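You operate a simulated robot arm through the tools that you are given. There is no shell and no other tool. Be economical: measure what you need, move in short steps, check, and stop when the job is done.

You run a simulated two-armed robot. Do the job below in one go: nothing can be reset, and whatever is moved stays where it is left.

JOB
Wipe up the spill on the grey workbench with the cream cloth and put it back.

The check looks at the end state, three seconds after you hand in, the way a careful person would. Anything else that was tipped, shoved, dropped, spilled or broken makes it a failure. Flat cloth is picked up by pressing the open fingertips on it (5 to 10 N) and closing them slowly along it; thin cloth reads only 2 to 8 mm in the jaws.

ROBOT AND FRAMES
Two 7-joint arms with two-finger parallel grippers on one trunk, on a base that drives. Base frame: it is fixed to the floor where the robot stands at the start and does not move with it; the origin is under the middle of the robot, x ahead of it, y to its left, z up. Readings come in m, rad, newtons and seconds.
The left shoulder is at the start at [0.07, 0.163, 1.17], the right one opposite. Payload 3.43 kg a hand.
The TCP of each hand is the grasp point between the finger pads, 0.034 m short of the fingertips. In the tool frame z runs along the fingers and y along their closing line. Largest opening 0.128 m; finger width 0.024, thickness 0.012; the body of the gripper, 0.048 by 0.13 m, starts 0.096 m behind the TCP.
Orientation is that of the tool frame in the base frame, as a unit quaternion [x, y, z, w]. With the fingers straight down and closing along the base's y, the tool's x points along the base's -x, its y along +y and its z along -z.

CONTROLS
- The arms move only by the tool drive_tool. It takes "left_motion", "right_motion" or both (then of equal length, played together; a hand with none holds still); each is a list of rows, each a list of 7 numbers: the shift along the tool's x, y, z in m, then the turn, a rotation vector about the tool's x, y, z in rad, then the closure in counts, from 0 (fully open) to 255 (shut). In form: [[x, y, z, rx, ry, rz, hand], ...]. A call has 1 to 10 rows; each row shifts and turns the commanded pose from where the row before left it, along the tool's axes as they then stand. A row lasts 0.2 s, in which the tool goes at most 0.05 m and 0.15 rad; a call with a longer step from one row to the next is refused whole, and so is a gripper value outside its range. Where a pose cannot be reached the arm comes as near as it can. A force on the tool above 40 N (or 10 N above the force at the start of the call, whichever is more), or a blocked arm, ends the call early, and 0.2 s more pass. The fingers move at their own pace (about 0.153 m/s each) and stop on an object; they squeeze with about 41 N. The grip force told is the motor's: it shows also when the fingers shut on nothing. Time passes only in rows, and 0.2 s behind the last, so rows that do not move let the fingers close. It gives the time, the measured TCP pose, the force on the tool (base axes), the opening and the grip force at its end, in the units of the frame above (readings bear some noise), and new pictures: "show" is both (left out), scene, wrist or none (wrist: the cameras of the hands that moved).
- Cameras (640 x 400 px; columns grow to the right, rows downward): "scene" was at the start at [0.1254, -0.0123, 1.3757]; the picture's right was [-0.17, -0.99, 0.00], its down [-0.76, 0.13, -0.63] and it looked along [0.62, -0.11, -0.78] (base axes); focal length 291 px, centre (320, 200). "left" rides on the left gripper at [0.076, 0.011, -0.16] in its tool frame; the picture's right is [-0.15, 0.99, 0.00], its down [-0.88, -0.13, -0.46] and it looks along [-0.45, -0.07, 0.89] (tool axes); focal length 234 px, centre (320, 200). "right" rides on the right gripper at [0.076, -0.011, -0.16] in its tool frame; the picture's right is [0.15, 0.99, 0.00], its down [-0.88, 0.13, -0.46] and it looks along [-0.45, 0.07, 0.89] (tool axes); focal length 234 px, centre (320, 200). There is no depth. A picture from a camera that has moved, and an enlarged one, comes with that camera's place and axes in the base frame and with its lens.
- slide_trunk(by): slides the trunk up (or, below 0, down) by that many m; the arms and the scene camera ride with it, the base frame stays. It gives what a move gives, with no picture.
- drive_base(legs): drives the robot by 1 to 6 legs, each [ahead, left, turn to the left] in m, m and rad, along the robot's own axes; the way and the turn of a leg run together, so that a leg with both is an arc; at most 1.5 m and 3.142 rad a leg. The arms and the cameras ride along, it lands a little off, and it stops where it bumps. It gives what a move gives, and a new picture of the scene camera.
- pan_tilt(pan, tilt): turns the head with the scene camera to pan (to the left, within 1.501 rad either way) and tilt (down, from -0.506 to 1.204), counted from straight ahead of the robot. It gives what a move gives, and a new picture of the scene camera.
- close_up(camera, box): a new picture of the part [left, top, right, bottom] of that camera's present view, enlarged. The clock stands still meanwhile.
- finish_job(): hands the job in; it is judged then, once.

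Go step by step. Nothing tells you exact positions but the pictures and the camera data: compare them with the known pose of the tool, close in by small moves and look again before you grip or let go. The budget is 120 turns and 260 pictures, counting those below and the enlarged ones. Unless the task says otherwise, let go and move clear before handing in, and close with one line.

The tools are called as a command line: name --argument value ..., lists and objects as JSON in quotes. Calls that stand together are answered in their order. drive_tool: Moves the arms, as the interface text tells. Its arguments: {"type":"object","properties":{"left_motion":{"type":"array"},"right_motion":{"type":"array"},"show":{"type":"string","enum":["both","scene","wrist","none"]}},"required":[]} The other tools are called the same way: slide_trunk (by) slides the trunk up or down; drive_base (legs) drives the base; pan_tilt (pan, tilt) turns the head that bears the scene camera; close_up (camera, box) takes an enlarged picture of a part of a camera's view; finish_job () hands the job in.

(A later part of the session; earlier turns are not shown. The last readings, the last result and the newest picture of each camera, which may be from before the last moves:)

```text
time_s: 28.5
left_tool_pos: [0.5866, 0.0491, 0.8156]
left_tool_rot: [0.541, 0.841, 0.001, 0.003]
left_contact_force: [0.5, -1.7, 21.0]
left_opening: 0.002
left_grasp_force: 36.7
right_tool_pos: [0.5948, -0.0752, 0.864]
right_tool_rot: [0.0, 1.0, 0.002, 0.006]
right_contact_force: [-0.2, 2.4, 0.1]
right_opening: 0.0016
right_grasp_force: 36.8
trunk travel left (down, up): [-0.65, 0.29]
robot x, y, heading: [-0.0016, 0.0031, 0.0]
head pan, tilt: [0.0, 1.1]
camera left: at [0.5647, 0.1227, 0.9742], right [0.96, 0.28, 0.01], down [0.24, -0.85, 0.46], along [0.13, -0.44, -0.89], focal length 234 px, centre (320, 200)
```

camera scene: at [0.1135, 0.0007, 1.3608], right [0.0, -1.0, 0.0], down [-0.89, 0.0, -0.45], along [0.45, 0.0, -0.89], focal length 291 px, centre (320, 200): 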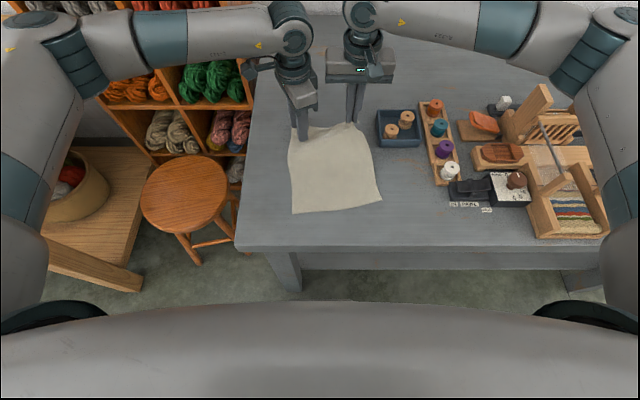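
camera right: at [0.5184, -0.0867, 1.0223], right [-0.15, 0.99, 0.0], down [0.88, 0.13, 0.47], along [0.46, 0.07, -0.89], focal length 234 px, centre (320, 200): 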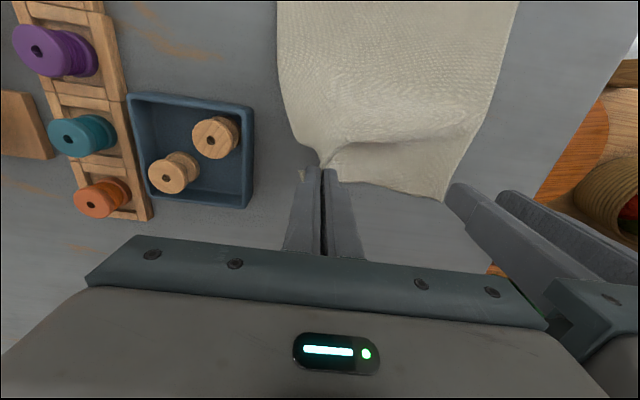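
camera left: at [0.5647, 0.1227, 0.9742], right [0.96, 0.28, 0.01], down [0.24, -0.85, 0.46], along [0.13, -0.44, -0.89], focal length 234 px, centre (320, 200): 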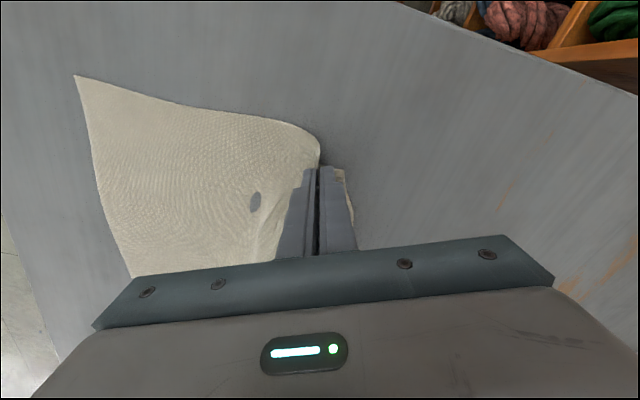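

Both hands now hold the cloth (about 2 mm each). I lift the left to match the right, then both together, and spread them slightly.

drive_tool --left_motion '[[0, 0, -0.02, 0, 0, 0, 255], [0, 0, -0.026, 0, 0, 0, 255], [0, 0, -0.03, 0, 0, 0, 255], [0, 0, -0.03, 0, 0, 0, 255], [0.009, 0.004, -0.03, 0, 0, 0, 255], [0, 0, 0, 0, 0, 0, 255]]' --right_motion '[[0, 0, 0, 0, 0, 0, 255], [0, 0, 0, 0, 0, 0, 255], [0, 0, -0.03, 0, 0, 0, 255], [0, 0, -0.03, 0, 0, 0, 255], [0, -0.01, -0.03, 0, 0, 0, 255], [0, 0, 0, 0, 0, 0, 255]]'

```text
time_s: 29.9
left_tool_pos: [0.5876, 0.0587, 0.9472]
left_tool_rot: [0.541, 0.841, 0.0, 0.002]
left_contact_force: [0.2, -5.0, -0.6]
left_opening: 0.0017
left_grasp_force: 36.7
right_tool_pos: [0.5957, -0.0822, 0.9506]
right_tool_rot: [0.0, 1.0, 0.003, 0.006]
right_contact_force: [-0.6, 4.0, -0.8]
right_opening: 0.0018
right_grasp_force: 36.7
trunk travel left (down, up): [-0.65, 0.29]
robot x, y, heading: [0.0014, 0.0038, -0.001]
head pan, tilt: [0.0, 1.1]
camera scene: at [0.1143, 0.0008, 1.3607], right [0.0, -1.0, 0.0], down [-0.89, 0.0, -0.45], along [0.45, 0.0, -0.89], focal length 291 px, centre (320, 200)
camera right: at [0.5182, -0.0946, 1.1108], right [-0.15, 0.99, 0.0], down [0.88, 0.13, 0.47], along [0.46, 0.07, -0.89], focal length 234 px, centre (320, 200)
camera left: at [0.5665, 0.1334, 1.1067], right [0.96, 0.28, 0.0], down [0.24, -0.85, 0.46], along [0.13, -0.44, -0.89], focal length 234 px, centre (320, 200)
```

scene: 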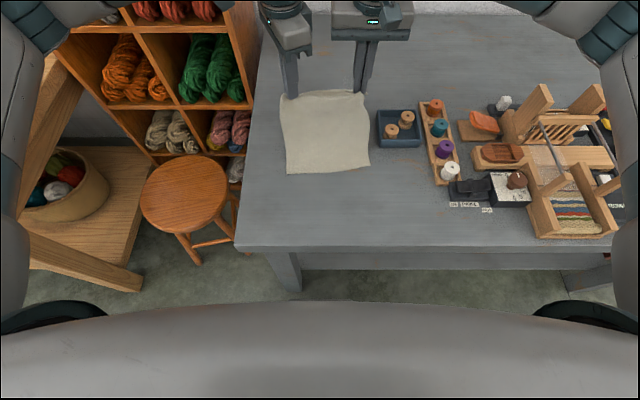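
right: 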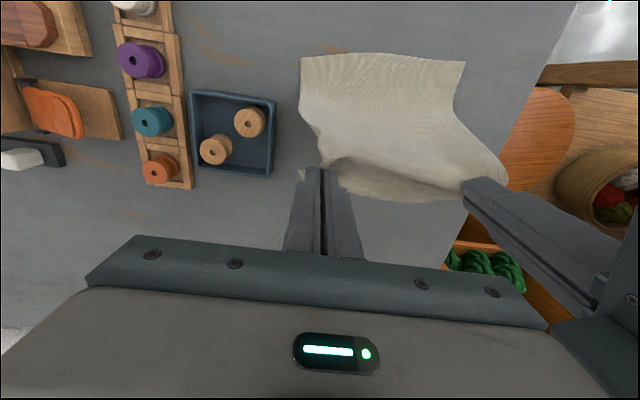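
left: 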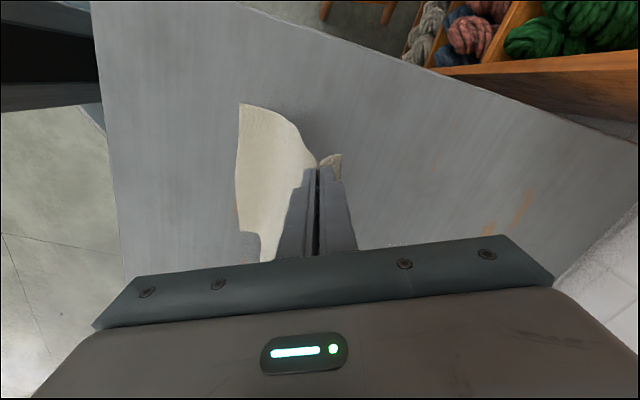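

The cloth hangs evenly and taut between the hands. I raise it clear and carry it forward and right towards the spill, past the tray.

drive_tool --left_motion '[[0, 0, -0.027, 0, 0, 0, 255], [0, 0, -0.027, 0, 0, 0, 255], [0, 0, -0.027, 0, 0, 0, 255], [0, 0, -0.027, 0, 0, 0, 255], [0, 0, -0.027, 0, 0, 0, 255], [-0.0275, 0.0314, 0, 0, 0, 0, 255], [-0.0275, 0.0314, 0, 0, 0, 0, 255], [-0.0275, 0.0314, 0, 0, 0, 0, 255], [-0.0275, 0.0314, 0, 0, 0, 0, 255], [-0.0275, 0.0314, 0, 0, 0, 0, 255]]' --right_motion '[[0, 0, -0.027, 0, 0, 0, 255], [0, 0, -0.027, 0, 0, 0, 255], [0, 0, -0.027, 0, 0, 0, 255], [0, 0, -0.027, 0, 0, 0, 255], [0, 0, -0.027, 0, 0, 0, 255], [-0.04, -0.012, 0, 0, 0, 0, 255], [-0.04, -0.012, 0, 0, 0, 0, 255], [-0.04, -0.012, 0, 0, 0, 0, 255], [-0.04, -0.012, 0, 0, 0, 0, 255], [-0.04, -0.012, 0, 0, 0, 0, 255]]'

```text
time_s: 32.1
left_tool_pos: [0.6069, 0.0529, 1.0813]
left_tool_rot: [0.541, 0.841, -0.001, 0.003]
left_contact_force: [0.7, 0.0, -0.3]
left_opening: 0.002
left_grasp_force: 36.2
left hand out of reach, approached as far as the arm can: row 6, 7, 8, 9, 10
right_tool_pos: [0.7928, -0.1463, 1.0892]
right_tool_rot: [-0.001, 1.0, 0.001, 0.006]
right_contact_force: [0.6, -0.1, -0.4]
right_opening: 0.0
right_grasp_force: 33.0
trunk travel left (down, up): [-0.65, 0.29]
robot x, y, heading: [0.0004, -0.0037, -0.004]
head pan, tilt: [0.0, 1.1]
camera scene: at [0.1139, 0.0024, 1.3607], right [0.0, -1.0, 0.0], down [-0.89, 0.0, -0.45], along [0.45, 0.0, -0.89], focal length 291 px, centre (320, 200)
camera right: at [0.716, -0.1585, 1.2485], right [-0.15, 0.99, 0.0], down [0.88, 0.13, 0.47], along [0.46, 0.07, -0.88], focal length 234 px, centre (320, 200)
camera left: at [0.5846, 0.1282, 1.2408], right [0.96, 0.28, 0.0], down [0.25, -0.85, 0.46], along [0.13, -0.44, -0.89], focal length 234 px, centre (320, 200)
```

scene: 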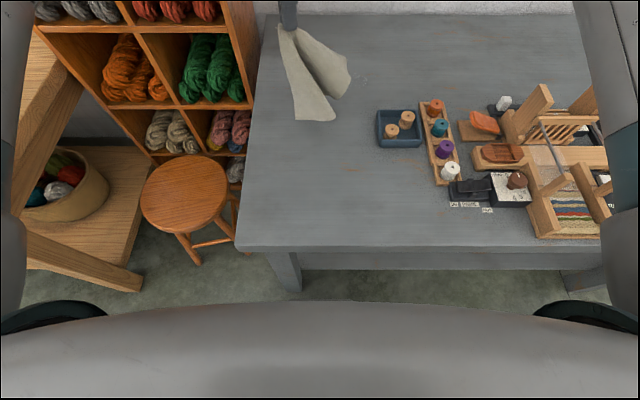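
right: 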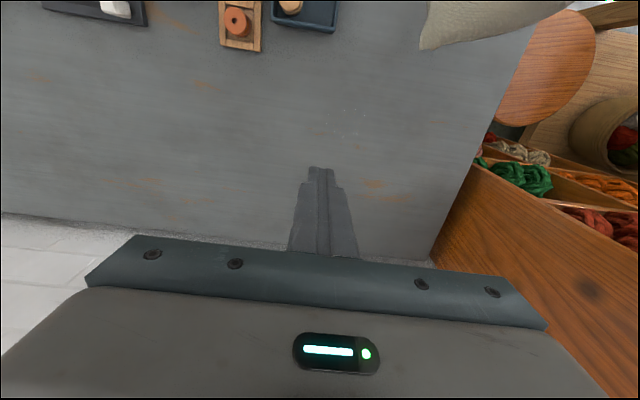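
left: 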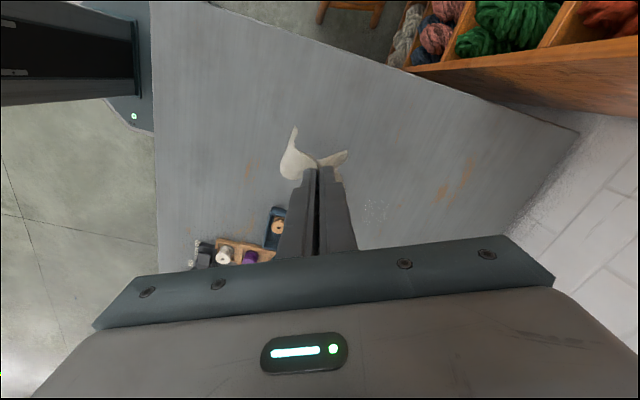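

The left hand ran out of reach in its turned pose and the right lost its corner; the cloth now hangs from the left hand only, nothing touched. I move the right hand well aside first, then unturn the left.

drive_tool --right_motion '[[0, -0.045, 0, 0, 0, 0, 255], [0.02, -0.04, 0, 0, 0, 0, 255], [0.02, -0.04, 0, 0, 0, 0, 255], [0.02, -0.04, 0, 0, 0, 0, 150], [0.02, -0.04, 0, 0, 0, 0, 150]]' --show "none"

drive_tool --left_motion '[[0, 0, 0, 0, 0, -0.143, 255], [0, 0, 0, 0, 0, -0.143, 255], [0, 0, 0, 0, 0, -0.143, 255], [0, 0, 0, 0, 0, -0.143, 255], [0, 0, 0, 0, 0, -0.143, 255], [0, 0, 0, 0, 0, -0.143, 255], [0, 0, 0, 0, 0, -0.143, 255], [0, 0, 0, 0, 0, -0.143, 255], [0, 0, 0, 0, 0, 0, 255]]'

```text
time_s: 33.3
left_tool_pos: [0.6047, 0.0511, 1.0826]
left_tool_rot: [0.541, 0.841, 0.003, 0.002]
left_contact_force: [-0.2, 0.3, -0.7]
left_opening: 0.0019
left_grasp_force: 37.0
right_tool_pos: [0.7127, -0.3505, 1.0903]
right_tool_rot: [-0.001, 1.0, 0.003, 0.006]
right_contact_force: [0.0, -0.4, 0.4]
right_opening: 0.0525
right_grasp_force: 0.1
trunk travel left (down, up): [-0.65, 0.29]
robot x, y, heading: [-0.0023, -0.0023, 0.004]
head pan, tilt: [0.0, 1.1]
```

```text
time_s: 35.3
left_tool_pos: [0.6063, 0.0532, 1.0836]
left_tool_rot: [-0.001, 1.0, -0.001, 0.004]
left_contact_force: [0.5, 0.4, -0.8]
left_opening: 0.002
left_grasp_force: 36.6
right_tool_pos: [0.7155, -0.3504, 1.0909]
right_tool_rot: [0.0, 1.0, 0.002, 0.006]
right_contact_force: [-0.8, -0.1, 0.3]
right_opening: 0.0527
right_grasp_force: 0.1
trunk travel left (down, up): [-0.65, 0.29]
robot x, y, heading: [0.0004, 0.0003, -0.004]
head pan, tilt: [0.0, 1.1]
camera scene: at [0.1134, 0.0006, 1.3608], right [0.0, -1.0, 0.0], down [-0.89, 0.0, -0.45], along [0.45, 0.0, -0.89], focal length 291 px, centre (320, 200)
camera left: at [0.5301, 0.0639, 1.2429], right [0.14, 0.99, 0.0], down [0.88, -0.13, 0.46], along [0.46, -0.07, -0.89], focal length 234 px, centre (320, 200)
```

scene: 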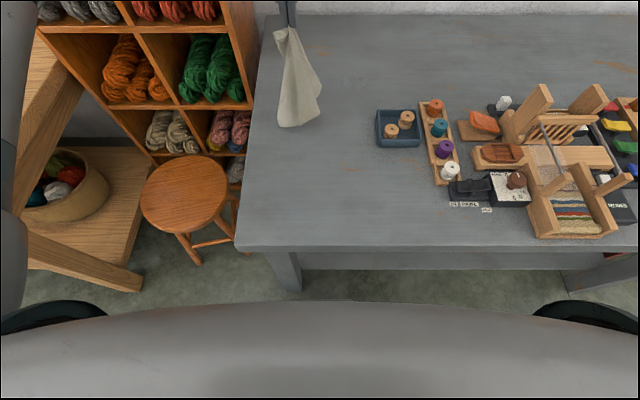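
left: 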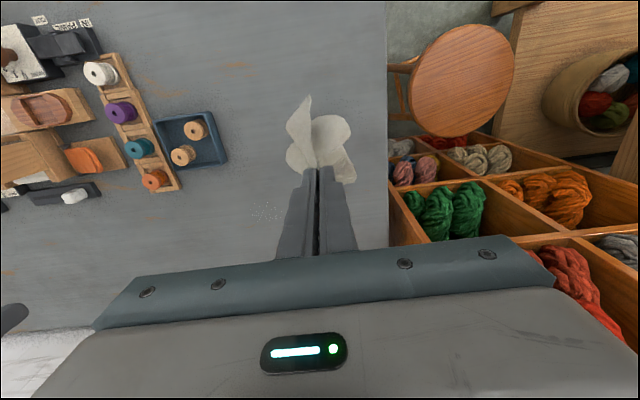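

The left view shows the spill clearly at about (0.78, -0.10). I carry the hanging cloth over and just beyond it.

drive_tool --left_motion '[[0, 0, -0.04, 0, 0, 0, 255], [-0.036, -0.018, 0, 0, 0, 0, 255], [-0.036, -0.018, 0, 0, 0, 0, 255], [-0.036, -0.018, 0, 0, 0, 0, 255], [-0.036, -0.018, 0, 0, 0, 0, 255], [-0.036, -0.018, 0, 0, 0, 0, 255], [-0.036, -0.018, 0, 0, 0, 0, 255], [0, 0, 0, 0, 0, 0, 255], [0, 0, 0, 0, 0, 0, 255]]'

```text
time_s: 37.3
left_tool_pos: [0.7687, -0.0282, 1.1179]
left_tool_rot: [0.0, 1.0, -0.001, 0.003]
left_contact_force: [0.1, 0.0, 0.4]
left_opening: 0.002
left_grasp_force: 36.8
left hand out of reach, approached as far as the arm can: row 6, 7
right_tool_pos: [0.7155, -0.3503, 1.0908]
right_tool_rot: [0.001, 1.0, 0.002, 0.005]
right_contact_force: [0.5, 0.3, -0.4]
right_opening: 0.0527
right_grasp_force: 0.1
trunk travel left (down, up): [-0.65, 0.29]
robot x, y, heading: [-0.0029, -0.0009, -0.005]
head pan, tilt: [0.0, 1.1]
camera scene: at [0.1136, 0.0009, 1.3608], right [0.0, -1.0, 0.0], down [-0.89, 0.0, -0.45], along [0.45, 0.0, -0.89], focal length 291 px, centre (320, 200)
camera left: at [0.6913, -0.0156, 1.2768], right [0.15, 0.99, 0.0], down [0.88, -0.13, 0.46], along [0.46, -0.07, -0.89], focal length 234 px, centre (320, 200)
```

scene: 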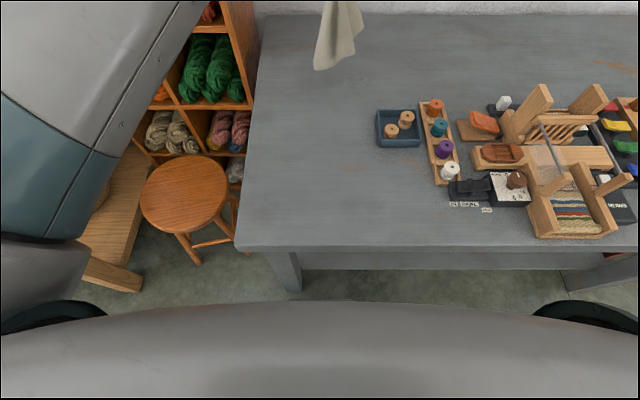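
left: 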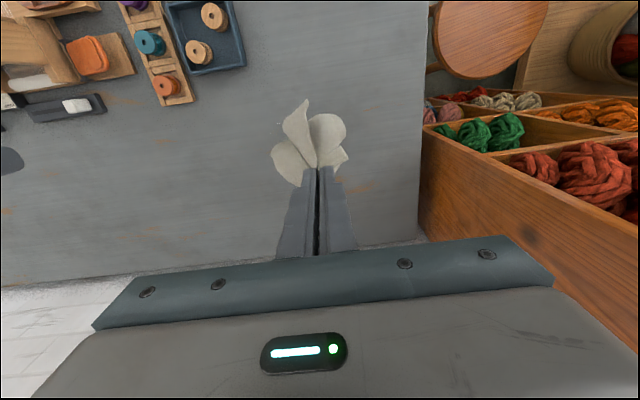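

Reach is limited at this height; it grows lower down. I descend straight so the cloth tail meets the bench near the spill.

drive_tool --left_motion '[[0, 0, 0.03, 0, 0, 0, 255], [0, 0, 0.03, 0, 0, 0, 255], [0, 0, 0.02, 0, 0, 0, 255], [0, 0, 0, 0, 0, 0, 255]]'

```text
time_s: 38.3
left_tool_pos: [0.768, -0.0308, 1.0387]
left_tool_rot: [-0.002, 1.0, -0.001, 0.002]
left_contact_force: [0.5, -0.8, 0.2]
left_opening: 0.0018
left_grasp_force: 37.0
right_tool_pos: [0.7143, -0.3499, 1.0903]
right_tool_rot: [0.001, 1.0, 0.002, 0.005]
right_contact_force: [-0.2, 0.0, -0.4]
right_opening: 0.0528
right_grasp_force: 0.0
trunk travel left (down, up): [-0.65, 0.29]
robot x, y, heading: [-0.0005, -0.0001, 0.003]
head pan, tilt: [0.0, 1.1]
camera scene: at [0.1134, 0.0005, 1.3608], right [0.0, -1.0, 0.0], down [-0.89, 0.0, -0.45], along [0.45, 0.0, -0.89], focal length 291 px, centre (320, 200)
camera left: at [0.6912, -0.0181, 1.1976], right [0.15, 0.99, 0.0], down [0.88, -0.13, 0.46], along [0.46, -0.07, -0.89], focal length 234 px, centre (320, 200)
```

scene: 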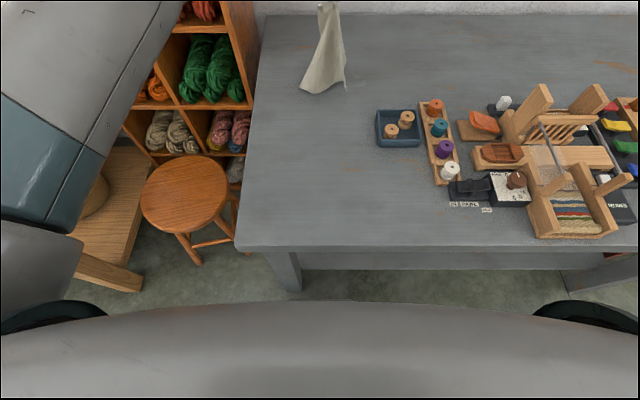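
left: 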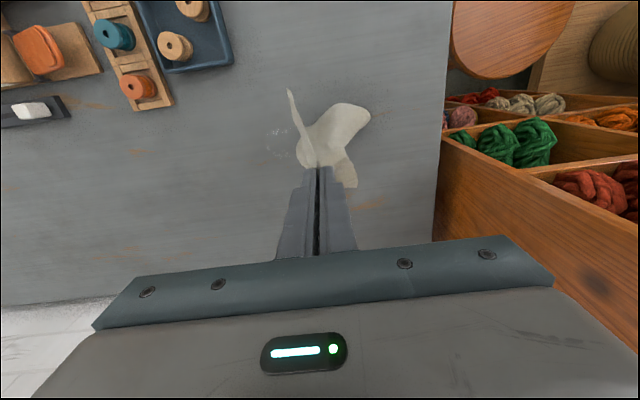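

The tail has touched down just left of the spill. I continue down while moving right, so the cloth lays across the spill behind the hand.

drive_tool --left_motion '[[0, -0.005, 0.03, 0, 0, 0, 255], [0, -0.01, 0.03, 0, 0, 0, 255], [0, -0.015, 0.03, 0, 0, 0, 255], [0, -0.02, 0.03, 0, 0, 0, 255], [0, -0.02, 0.03, 0, 0, 0, 255], [0, -0.02, 0.03, 0, 0, 0, 255], [-0.005, -0.02, 0.015, 0, 0, 0, 255], [0, 0, 0, 0, 0, 0, 255]]'

```text
time_s: 40.1
left_tool_pos: [0.7498, -0.1109, 0.8663]
left_tool_rot: [-0.001, 1.0, -0.003, 0.002]
left_contact_force: [-0.3, 0.1, 0.1]
left_opening: 0.0016
left_grasp_force: 36.9
left hand out of reach, approached as far as the arm can: row 5, 6, 7
right_tool_pos: [0.7146, -0.3488, 1.0904]
right_tool_rot: [0.0, 1.0, 0.002, 0.005]
right_contact_force: [-0.4, 0.3, -0.2]
right_opening: 0.0525
right_grasp_force: 0.0
trunk travel left (down, up): [-0.65, 0.29]
robot x, y, heading: [0.0004, -0.0011, -0.001]
head pan, tilt: [0.0, 1.1]
camera scene: at [0.1136, 0.0019, 1.3608], right [0.0, -1.0, 0.0], down [-0.89, 0.0, -0.45], along [0.45, 0.0, -0.89], focal length 291 px, centre (320, 200)
camera left: at [0.6732, -0.0978, 1.0253], right [0.15, 0.99, 0.0], down [0.88, -0.13, 0.46], along [0.46, -0.07, -0.89], focal length 234 px, centre (320, 200)
```

scene: 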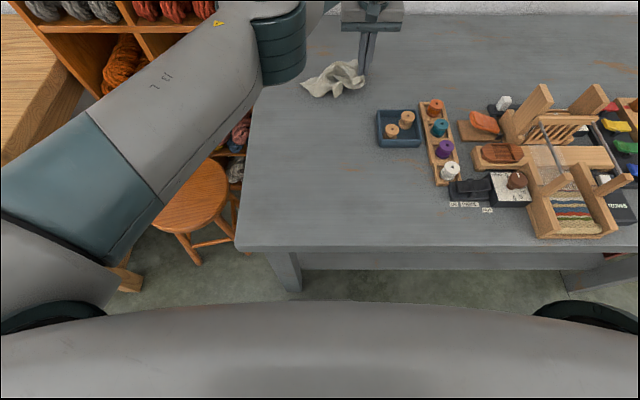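
left: 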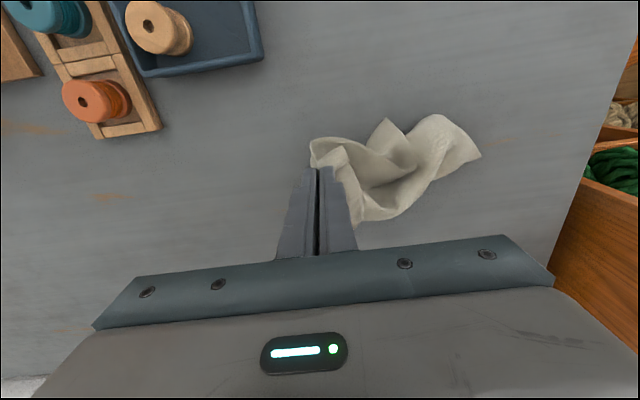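

The left hand is near its reach limit here. I lift the cloth and shift the robot a little to the right so the left arm has room over the spill.

drive_tool --left_motion '[[0.01, 0.03, -0.03, 0, 0, 0, 255], [0.01, 0.03, -0.03, 0, 0, 0, 255], [0.0, 0.03, -0.03, 0, 0, 0, 255], [0, 0, -0.04, 0, 0, 0, 255], [0, 0, -0.04, 0, 0, 0, 255]]' --show "none"

drive_base --legs '[[0, -0.14, 0]]'

```text
time_s: 41.3
left_tool_pos: [0.7284, -0.023, 1.0343]
left_tool_rot: [-0.001, 1.0, -0.001, 0.002]
left_contact_force: [-1.2, -0.5, 0.2]
left_opening: 0.0018
left_grasp_force: 36.7
right_tool_pos: [0.7137, -0.3501, 1.0906]
right_tool_rot: [0.0, 1.0, 0.003, 0.005]
right_contact_force: [-0.7, 0.1, 1.6]
right_opening: 0.0526
right_grasp_force: 0.0
trunk travel left (down, up): [-0.65, 0.29]
robot x, y, heading: [0.0002, -0.0025, 0.001]
head pan, tilt: [0.0, 1.1]
```

```text
time_s: 42.6
left_tool_pos: [0.7298, -0.157, 1.0329]
left_tool_rot: [-0.005, 1.0, -0.001, 0.003]
left_contact_force: [-0.6, 0.0, -0.8]
left_opening: 0.0019
left_grasp_force: 36.3
right_tool_pos: [0.7186, -0.4828, 1.0904]
right_tool_rot: [-0.005, 1.0, 0.002, 0.005]
right_contact_force: [-0.5, 0.7, -0.3]
right_opening: 0.0529
right_grasp_force: 0.0
trunk travel left (down, up): [-0.65, 0.29]
robot x, y, heading: [0.002, -0.139, 0.009]
head pan, tilt: [0.0, 1.1]
camera scene: at [0.1139, -0.1363, 1.3608], right [0.01, -1.0, 0.0], down [-0.89, -0.01, -0.45], along [0.45, 0.0, -0.89], focal length 291 px, centre (320, 200)
```

scene: 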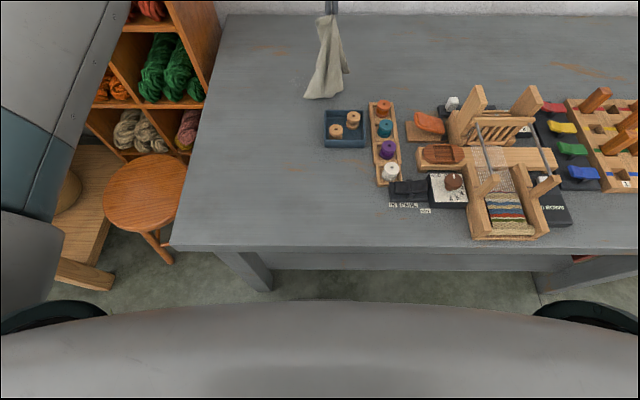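

The robot moved cleanly. Now I raise the cloth slightly and take it forward beyond the spill.

drive_tool --left_motion '[[0, 0.02, -0.03, 0, 0, 0, 255], [-0.03, 0.02, -0.01, 0, 0, 0, 255], [-0.04, 0.02, 0, 0, 0, 0, 255], [-0.04, 0.01, 0, 0, 0, 0, 255], [-0.02, 0, 0, 0, 0, 0, 255], [0, 0, 0, 0, 0, 0, 255]]'

```text
time_s: 44.0
left_tool_pos: [0.8043, -0.0768, 1.0661]
left_tool_rot: [-0.003, 1.0, 0.0, 0.003]
left_contact_force: [0.1, -1.0, 0.4]
left_opening: 0.0016
left_grasp_force: 36.7
left hand out of reach, approached as far as the arm can: row 4, 5
right_tool_pos: [0.7169, -0.4854, 1.0893]
right_tool_rot: [-0.004, 1.0, 0.002, 0.006]
right_contact_force: [0.2, -1.6, 0.3]
right_opening: 0.0528
right_grasp_force: 0.0
trunk travel left (down, up): [-0.65, 0.29]
robot x, y, heading: [0.0004, -0.139, 0.004]
head pan, tilt: [0.0, 1.1]
camera scene: at [0.1134, -0.1397, 1.3608], right [0.01, -1.0, 0.0], down [-0.89, -0.01, -0.45], along [0.45, 0.0, -0.89], focal length 291 px, centre (320, 200)
camera left: at [0.7287, -0.0663, 1.2258], right [0.14, 0.99, 0.0], down [0.88, -0.12, 0.46], along [0.46, -0.06, -0.89], focal length 234 px, centre (320, 200)
```

scene: 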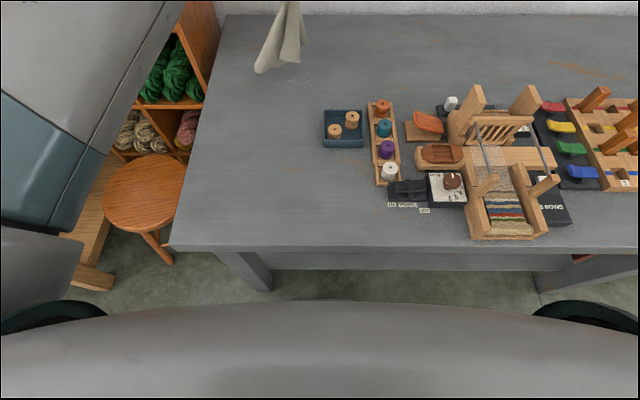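
left: 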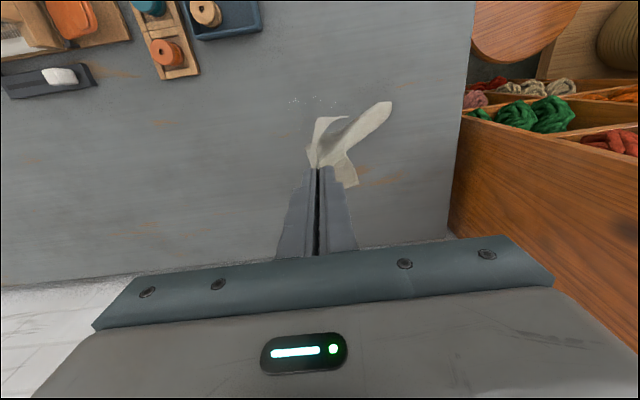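

The spill shows just beside the hanging tail. I descend with a slight drift towards robot and right so the cloth lands on it.

drive_tool --left_motion '[[0, -0.01, 0.03, 0, 0, 0, 255], [0, -0.01, 0.03, 0, 0, 0, 255], [0, 0, 0.03, 0, 0, 0, 255], [0.005, 0, 0.03, 0, 0, 0, 255], [0.005, 0, 0.03, 0, 0, 0, 255], [0.005, 0, 0.03, 0, 0, 0, 255], [0.005, 0, 0.02, 0, 0, 0, 255], [0.005, 0, 0.02, 0, 0, 0, 255], [0, 0, 0, 0, 0, 0, 255]]'

```text
time_s: 46.0
left_tool_pos: [0.7804, -0.0956, 0.847]
left_tool_rot: [-0.005, 1.0, -0.001, 0.002]
left_contact_force: [-0.3, 0.1, 0.9]
left_opening: 0.0018
left_grasp_force: 36.7
right_tool_pos: [0.7169, -0.4813, 1.0897]
right_tool_rot: [-0.003, 1.0, 0.002, 0.005]
right_contact_force: [-0.7, -0.5, -0.3]
right_opening: 0.0527
right_grasp_force: 0.0
trunk travel left (down, up): [-0.65, 0.29]
robot x, y, heading: [-0.0, -0.1396, 0.013]
head pan, tilt: [0.0, 1.1]
camera scene: at [0.1138, -0.137, 1.3608], right [0.01, -1.0, 0.0], down [-0.89, -0.01, -0.45], along [0.45, 0.0, -0.89], focal length 291 px, centre (320, 200)
camera left: at [0.704, -0.0842, 1.0059], right [0.14, 0.99, 0.0], down [0.88, -0.12, 0.46], along [0.46, -0.06, -0.89], focal length 234 px, centre (320, 200)
```

scene: 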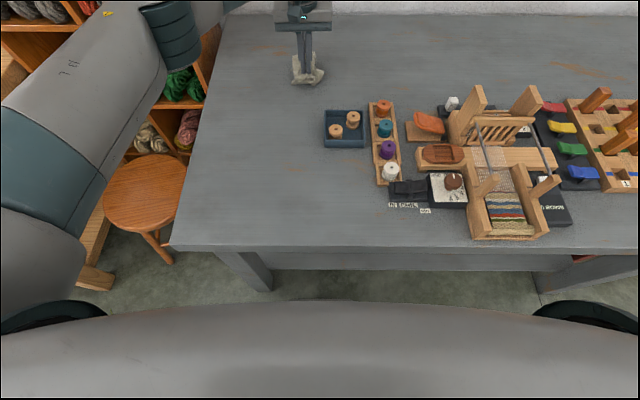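
left: 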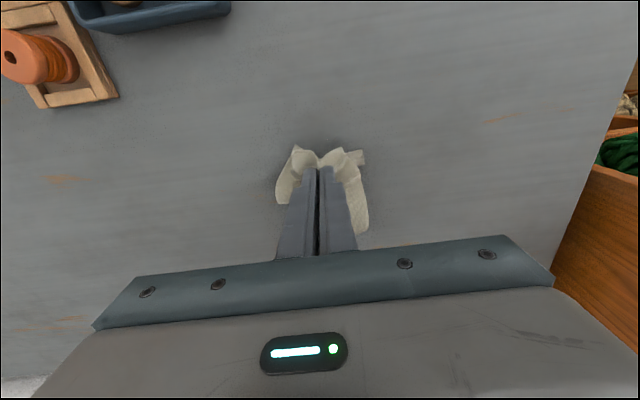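

The cloth is bunched compactly under the fingers right on the spill. I press down gently and check the force.

drive_tool --left_motion '[[0, 0, 0.01, 0, 0, 0, 255], [0, 0, 0.008, 0, 0, 0, 255], [0, 0, 0.005, 0, 0, 0, 255], [0, 0, 0, 0, 0, 0, 255]]' --show "wrist"

```text
time_s: 47.0
left_tool_pos: [0.7819, -0.095, 0.8237]
left_tool_rot: [-0.004, 1.0, -0.001, 0.002]
left_contact_force: [0.4, 0.1, 1.7]
left_opening: 0.0017
left_grasp_force: 36.6
right_tool_pos: [0.7183, -0.4823, 1.0907]
right_tool_rot: [-0.004, 1.0, 0.002, 0.006]
right_contact_force: [-0.5, 0.6, 1.1]
right_opening: 0.053
right_grasp_force: 0.0
trunk travel left (down, up): [-0.65, 0.29]
robot x, y, heading: [-0.0003, -0.1378, 0.01]
head pan, tilt: [0.0, 1.1]
camera left: at [0.7048, -0.0841, 0.9828], right [0.14, 0.99, 0.0], down [0.88, -0.12, 0.46], along [0.46, -0.06, -0.89], focal length 234 px, centre (320, 200)
```

left: 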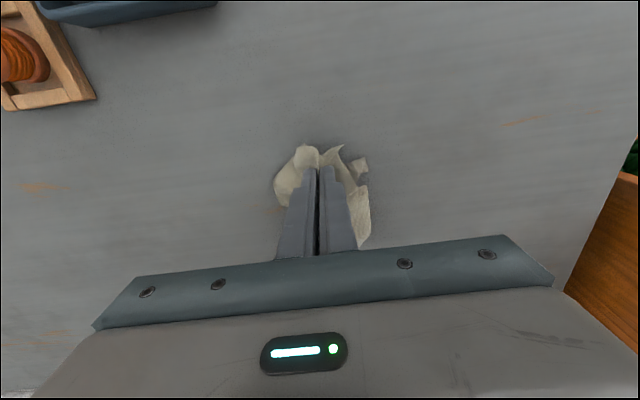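

Light contact now. I press a few millimetres more and rub in strokes across the patch.

drive_tool --left_motion '[[0, 0, 0.005, 0, 0, 0, 255], [0, -0.03, 0, 0, 0, 0, 255], [0.02, -0.02, 0, 0, 0, 0, 255], [0, 0.035, 0, 0, 0, 0, 255], [0, 0.035, 0, 0, 0, 0, 255], [0, 0.03, 0, 0, 0, 0, 255], [-0.025, 0, 0, 0, 0, 0, 255], [0, -0.035, 0, 0, 0, 0, 255], [0, -0.035, 0, 0, 0, 0, 255], [0, -0.03, 0, 0, 0, 0, 255]]'

```text
time_s: 49.2
left_tool_pos: [0.7848, -0.1451, 0.8182]
left_tool_rot: [-0.004, 1.0, 0.0, 0.003]
left_contact_force: [-0.4, 1.7, 3.8]
left_opening: 0.0016
left_grasp_force: 36.1
right_tool_pos: [0.7177, -0.4842, 1.0894]
right_tool_rot: [-0.002, 1.0, 0.002, 0.007]
right_contact_force: [0.1, 0.6, -0.3]
right_opening: 0.0528
right_grasp_force: 0.1
trunk travel left (down, up): [-0.65, 0.29]
robot x, y, heading: [0.0017, -0.1403, 0.009]
head pan, tilt: [0.0, 1.1]
camera scene: at [0.1133, -0.1395, 1.3608], right [0.01, -1.0, 0.0], down [-0.89, -0.01, -0.45], along [0.45, 0.01, -0.89], focal length 291 px, centre (320, 200)
camera left: at [0.7088, -0.1346, 0.9774], right [0.14, 0.99, 0.0], down [0.88, -0.12, 0.46], along [0.46, -0.06, -0.89], focal length 234 px, centre (320, 200)
```

scene: 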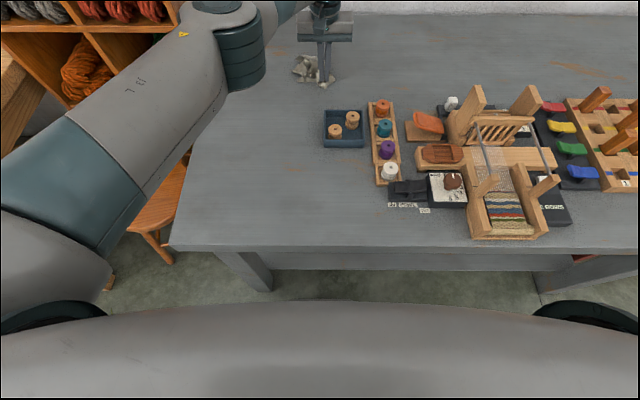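
left: 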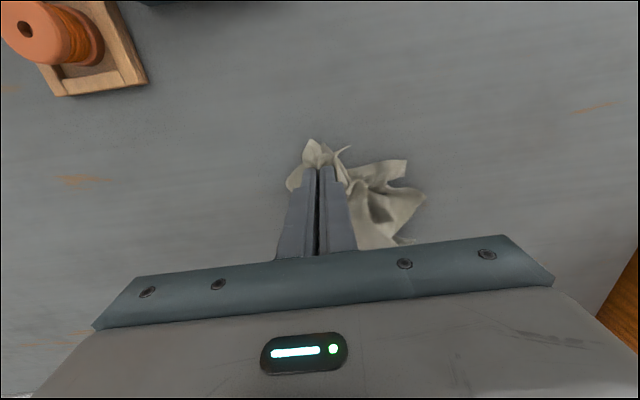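

More strokes along the middle and far part of the patch with slightly firmer pressure.

drive_tool --left_motion '[[0, 0.035, 0.001, 0, 0, 0, 255], [0, 0.035, 0, 0, 0, 0, 255], [0, 0.035, 0, 0, 0, 0, 255], [-0.025, 0, 0, 0, 0, 0, 255], [0, -0.035, 0, 0, 0, 0, 255], [0, -0.035, 0, 0, 0, 0, 255], [0, -0.035, 0, 0, 0, 0, 255], [0.015, 0.03, 0, 0, 0, 0, 255], [0.02, 0.03, 0, 0, 0, 0, 255], [0.02, 0.03, 0, 0, 0, 0, 255]]' --show "none"

drive_tool --left_motion '[[0, 0.03, -0.01, 0, 0, 0, 255], [0, 0.03, -0.02, 0, 0, 0, 255], [0, 0.03, -0.03, 0, 0, 0, 255], [0.02, 0.03, -0.03, 0, 0, 0, 255], [0.02, 0.01, -0.03, 0, 0, 0, 255], [0, 0, -0.03, 0, 0, 0, 255], [0, 0, -0.03, 0, 0, 0, 255]]'

close_up --camera "scene" --box '[255, 50, 345, 106]'

```text
time_s: 51.4
left_tool_pos: [0.7312, -0.0515, 0.8193]
left_tool_rot: [-0.004, 1.0, -0.001, 0.002]
left_contact_force: [1.0, -0.2, 0.9]
left_opening: 0.0016
left_grasp_force: 36.6
left hand out of reach, approached as far as the arm can: row 6, 7
right_tool_pos: [0.7175, -0.483, 1.0916]
right_tool_rot: [-0.004, 1.0, 0.002, 0.007]
right_contact_force: [0.3, 1.0, 0.0]
right_opening: 0.0526
right_grasp_force: 0.0
trunk travel left (down, up): [-0.65, 0.29]
robot x, y, heading: [0.0043, -0.1391, 0.008]
head pan, tilt: [0.0, 1.1]
```

```text
time_s: 53.0
left_tool_pos: [0.6917, 0.0801, 1.0]
left_tool_rot: [-0.006, 1.0, -0.001, 0.003]
left_contact_force: [-0.6, -1.1, -0.6]
left_opening: 0.0017
left_grasp_force: 37.1
right_tool_pos: [0.717, -0.4819, 1.0917]
right_tool_rot: [-0.004, 1.0, 0.002, 0.006]
right_contact_force: [-0.4, 0.4, 1.0]
right_opening: 0.0528
right_grasp_force: 0.0
trunk travel left (down, up): [-0.65, 0.29]
robot x, y, heading: [-0.0034, -0.139, 0.01]
head pan, tilt: [0.0, 1.1]
camera scene: at [0.113, -0.1369, 1.3608], right [0.01, -1.0, 0.0], down [-0.89, -0.01, -0.45], along [0.45, 0.0, -0.89], focal length 291 px, centre (320, 200)
camera left: at [0.615, 0.0913, 1.1587], right [0.14, 0.99, 0.0], down [0.88, -0.12, 0.46], along [0.46, -0.06, -0.89], focal length 234 px, centre (320, 200)
```

scene: 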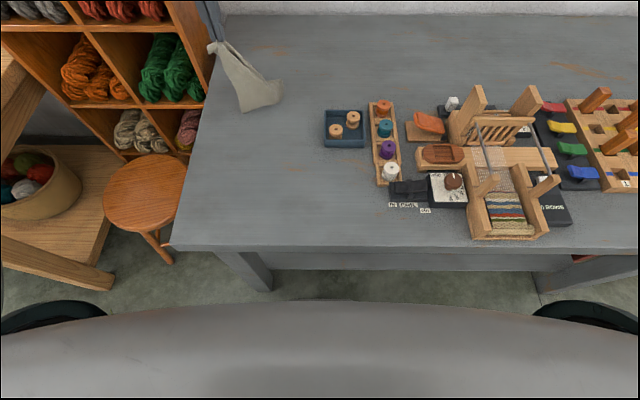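
left: 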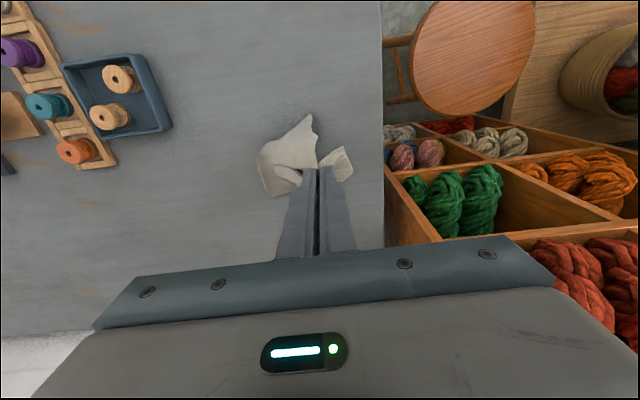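

```text
7.11 times, centred on (300, 78) of scene
camera zoom: at [0.113, -0.1369, 1.3608], right [0.01, -1.0, 0.0], down [-0.89, -0.01, -0.45], along [0.45, 0.0, -0.89], focal length 2068 px, centre (462, 1068)
```

zoom: 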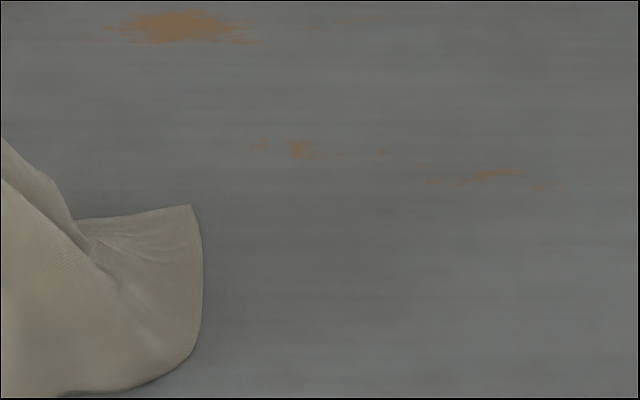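

The zoom shows the spill gone. Now I raise the cloth, bring it back over its place and move the robot back to the left.

drive_tool --left_motion '[[0, -0.01, -0.03, 0, 0, 0, 255], [0, -0.01, -0.03, 0, 0, 0, 255], [0.01, -0.015, -0.03, 0, 0, 0, 255], [0.03, -0.02, -0.03, 0, 0, 0, 255], [0.035, -0.02, 0, 0, 0, 0, 255], [0.035, -0.02, 0, 0, 0, 0, 255], [0.035, -0.02, 0, 0, 0, 0, 255], [0.035, -0.02, 0, 0, 0, 0, 255], [0, 0, 0, 0, 0, 0, 255]]' --show "wrist"

drive_base --legs '[[0, 0.139, -0.009]]'

close_up --camera "scene" --box '[310, 55, 400, 110]'

```text
time_s: 55.0
left_tool_pos: [0.5139, -0.0596, 1.1207]
left_tool_rot: [-0.005, 1.0, -0.003, 0.002]
left_contact_force: [0.4, -0.1, 0.5]
left_opening: 0.002
left_grasp_force: 37.1
right_tool_pos: [0.7182, -0.4812, 1.0912]
right_tool_rot: [-0.005, 1.0, 0.002, 0.005]
right_contact_force: [0.8, 0.0, -1.3]
right_opening: 0.0527
right_grasp_force: 0.2
trunk travel left (down, up): [-0.65, 0.29]
robot x, y, heading: [0.0044, -0.1429, 0.011]
head pan, tilt: [0.0, 1.1]
camera left: at [0.4373, -0.0479, 1.2805], right [0.14, 0.99, 0.0], down [0.88, -0.12, 0.46], along [0.46, -0.06, -0.89], focal length 234 px, centre (320, 200)
```

left: 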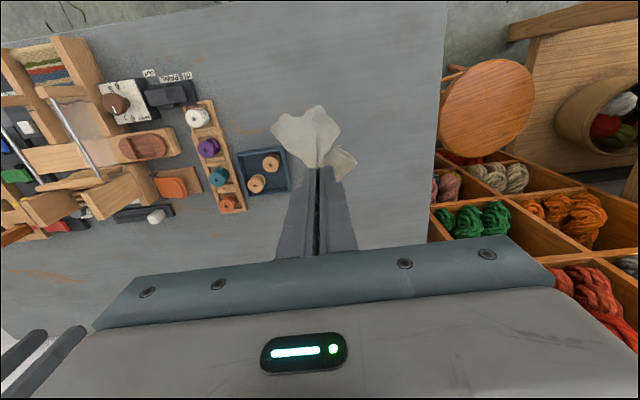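

```text
time_s: 56.3
left_tool_pos: [0.5153, 0.0762, 1.1214]
left_tool_rot: [0.0, 1.0, -0.001, 0.002]
left_contact_force: [0.7, -0.1, -0.2]
left_opening: 0.0017
left_grasp_force: 36.5
right_tool_pos: [0.7147, -0.349, 1.0896]
right_tool_rot: [0.001, 1.0, 0.003, 0.006]
right_contact_force: [-0.1, 0.7, -0.5]
right_opening: 0.0527
right_grasp_force: 0.1
trunk travel left (down, up): [-0.65, 0.29]
robot x, y, heading: [0.002, 0.002, -0.003]
head pan, tilt: [0.0, 1.1]
camera scene: at [0.1136, 0.002, 1.3608], right [0.0, -1.0, 0.0], down [-0.89, 0.0, -0.45], along [0.45, 0.0, -0.89], focal length 291 px, centre (320, 200)
```

scene: 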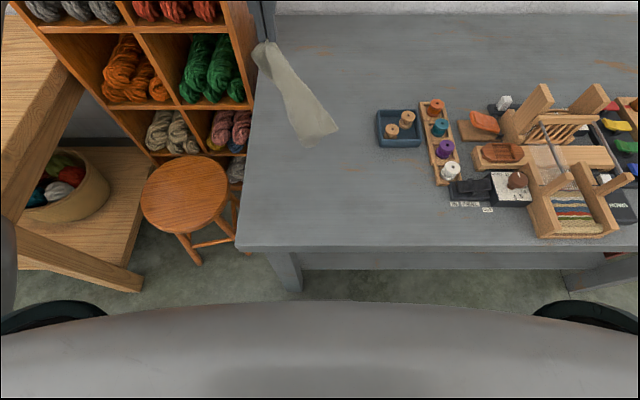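

```text
7.11 times, centred on (355, 82) of scene
camera zoom: at [0.1136, 0.002, 1.3608], right [0.0, -1.0, 0.0], down [-0.89, 0.0, -0.45], along [0.45, 0.0, -0.89], focal length 2068 px, centre (71, 1036)
```

zoom: 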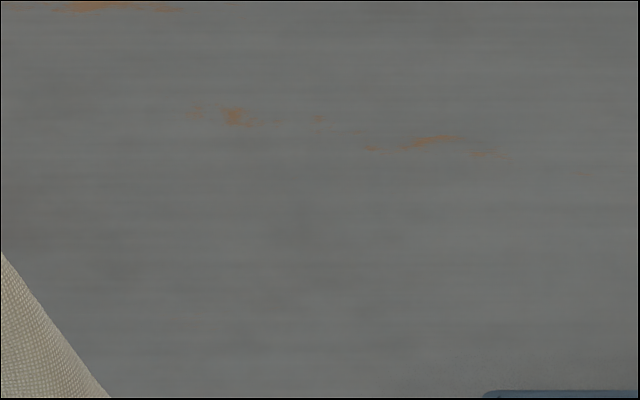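

Confirmed from the same view as before: the spill is gone. Now I carry the cloth to hang over where its near-right corner belongs, ready to lay it out towards the far-left.

drive_tool --left_motion '[[0.024, -0.03, 0, 0, 0, 0, 255], [0.024, -0.03, 0, 0, 0, 0, 255], [0.024, -0.03, 0, 0, 0, 0, 255], [0.024, -0.03, 0, 0, 0, 0, 255], [0.024, -0.03, 0, 0, 0, 0, 255], [0, 0, 0, 0, 0, 0, 255], [0, 0, 0, 0, 0, 0, 255], [0, 0, 0, 0, 0, 0, 255], [0, 0, 0.01, 0, 0, 0, 255], [0, 0, 0, 0, 0, 0, 255]]'

```text
time_s: 58.5
left_tool_pos: [0.3942, -0.0724, 1.1123]
left_tool_rot: [0.0, 1.0, 0.0, 0.002]
left_contact_force: [0.6, -0.5, 0.2]
left_opening: 0.0016
left_grasp_force: 36.8
right_tool_pos: [0.7138, -0.3481, 1.0905]
right_tool_rot: [0.001, 1.0, 0.002, 0.005]
right_contact_force: [0.7, 0.2, 0.6]
right_opening: 0.053
right_grasp_force: 0.0
trunk travel left (down, up): [-0.65, 0.29]
robot x, y, heading: [-0.0022, 0.0032, 0.003]
head pan, tilt: [0.0, 1.1]
camera scene: at [0.1132, 0.0025, 1.3608], right [0.0, -1.0, 0.0], down [-0.89, 0.0, -0.45], along [0.45, 0.0, -0.89], focal length 291 px, centre (320, 200)
camera left: at [0.3183, -0.0595, 1.2716], right [0.15, 0.99, 0.0], down [0.88, -0.13, 0.46], along [0.46, -0.07, -0.89], focal length 234 px, centre (320, 200)
```

scene: 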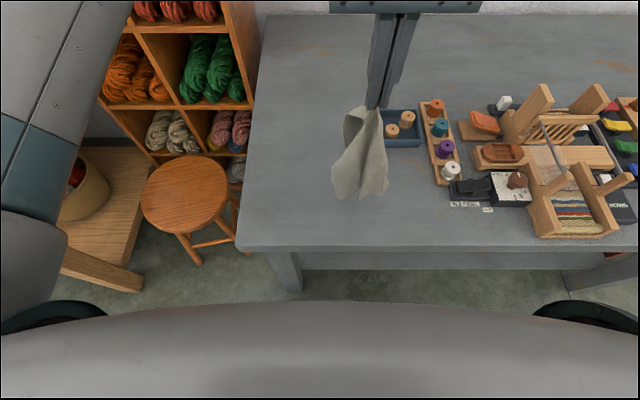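
left: 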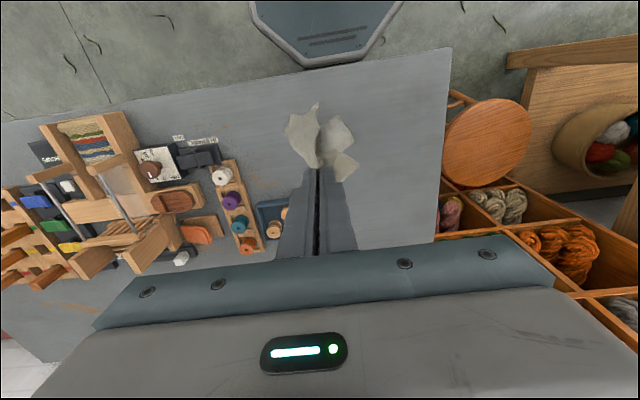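

The tail hangs above the near-right spot. I lower it to touch and lay it out diagonally.

drive_tool --left_motion '[[0, 0, 0.02, 0, 0, 0, 255], [0, 0, 0.02, 0, 0, 0, 255], [-0.01, 0.008, 0.025, 0, 0, 0, 255], [-0.015, 0.012, 0.025, 0, 0, 0, 255], [-0.02, 0.015, 0.025, 0, 0, 0, 255], [-0.025, 0.02, 0.03, 0, 0, 0, 255], [-0.03, 0.023, 0.03, 0, 0, 0, 255], [-0.03, 0.024, 0.03, 0, 0, 0, 255], [-0.03, 0.024, 0.03, 0, 0, 0, 255], [-0.03, 0.024, 0.03, 0, 0, 0, 255]]'

```text
time_s: 60.7
left_tool_pos: [0.5867, 0.0754, 0.8459]
left_tool_rot: [0.0, 1.0, -0.001, 0.003]
left_contact_force: [0.0, 0.3, 0.4]
left_opening: 0.002
left_grasp_force: 36.7
right_tool_pos: [0.7154, -0.3477, 1.0897]
right_tool_rot: [0.001, 1.0, 0.002, 0.005]
right_contact_force: [-0.4, -0.5, -0.7]
right_opening: 0.0527
right_grasp_force: 0.0
trunk travel left (down, up): [-0.65, 0.29]
robot x, y, heading: [-0.0003, 0.0029, -0.001]
head pan, tilt: [0.0, 1.1]
camera scene: at [0.1143, 0.0036, 1.3607], right [0.0, -1.0, 0.0], down [-0.89, 0.0, -0.45], along [0.45, 0.0, -0.89], focal length 291 px, centre (320, 200)
camera left: at [0.5094, 0.0861, 1.0064], right [0.15, 0.99, 0.0], down [0.88, -0.13, 0.46], along [0.45, -0.07, -0.89], focal length 234 px, centre (320, 200)
```

scene: 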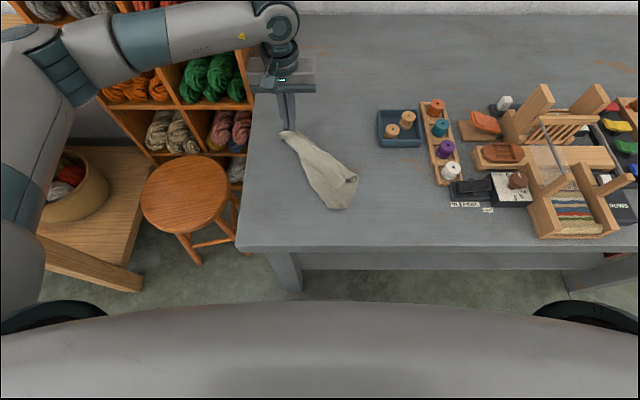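
left: 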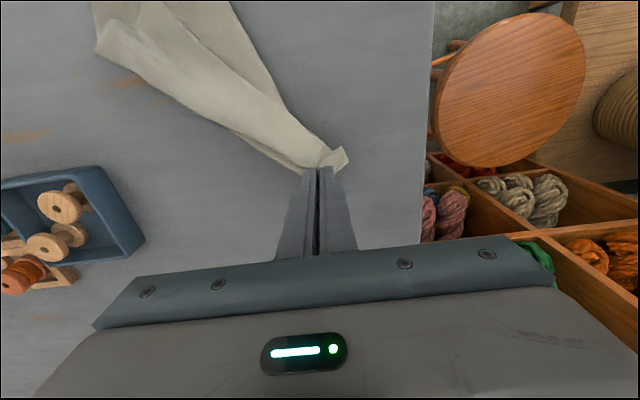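

The cloth is back within its footprint but lies as a folded diagonal strip. I look closely to plan spreading it.

close_up --camera "scene" --box '[260, 115, 388, 225]'

close_up --camera "left" --box '[80, 0, 370, 180]'

```text
3.64 times, centred on (324, 170) of scene
camera zoom: at [0.1143, 0.0036, 1.3607], right [0.0, -1.0, 0.0], down [-0.89, 0.0, -0.45], along [0.45, 0.0, -0.89], focal length 1057 px, centre (306, 309)
```

zoom: 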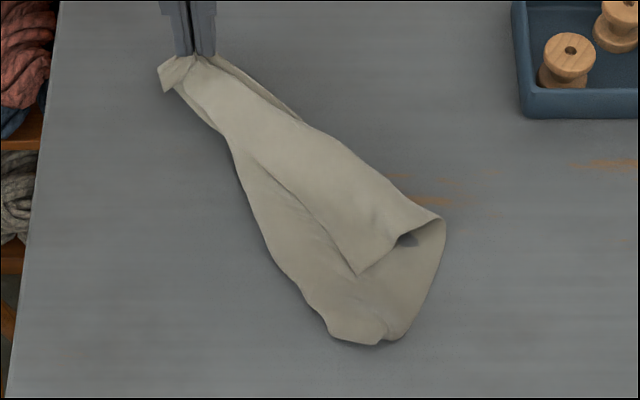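

```text
2.21 times, centred on (225, 90) of left
camera zoom: at [0.5094, 0.0861, 1.0064], right [0.15, 0.99, 0.0], down [0.88, -0.13, 0.46], along [0.45, -0.07, -0.89], focal length 517 px, centre (530, 443)
```

zoom: 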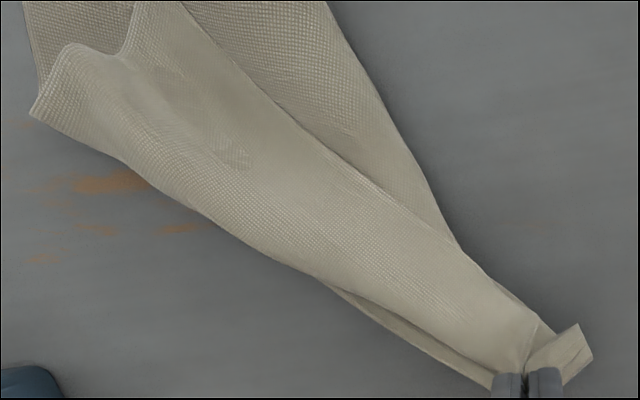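

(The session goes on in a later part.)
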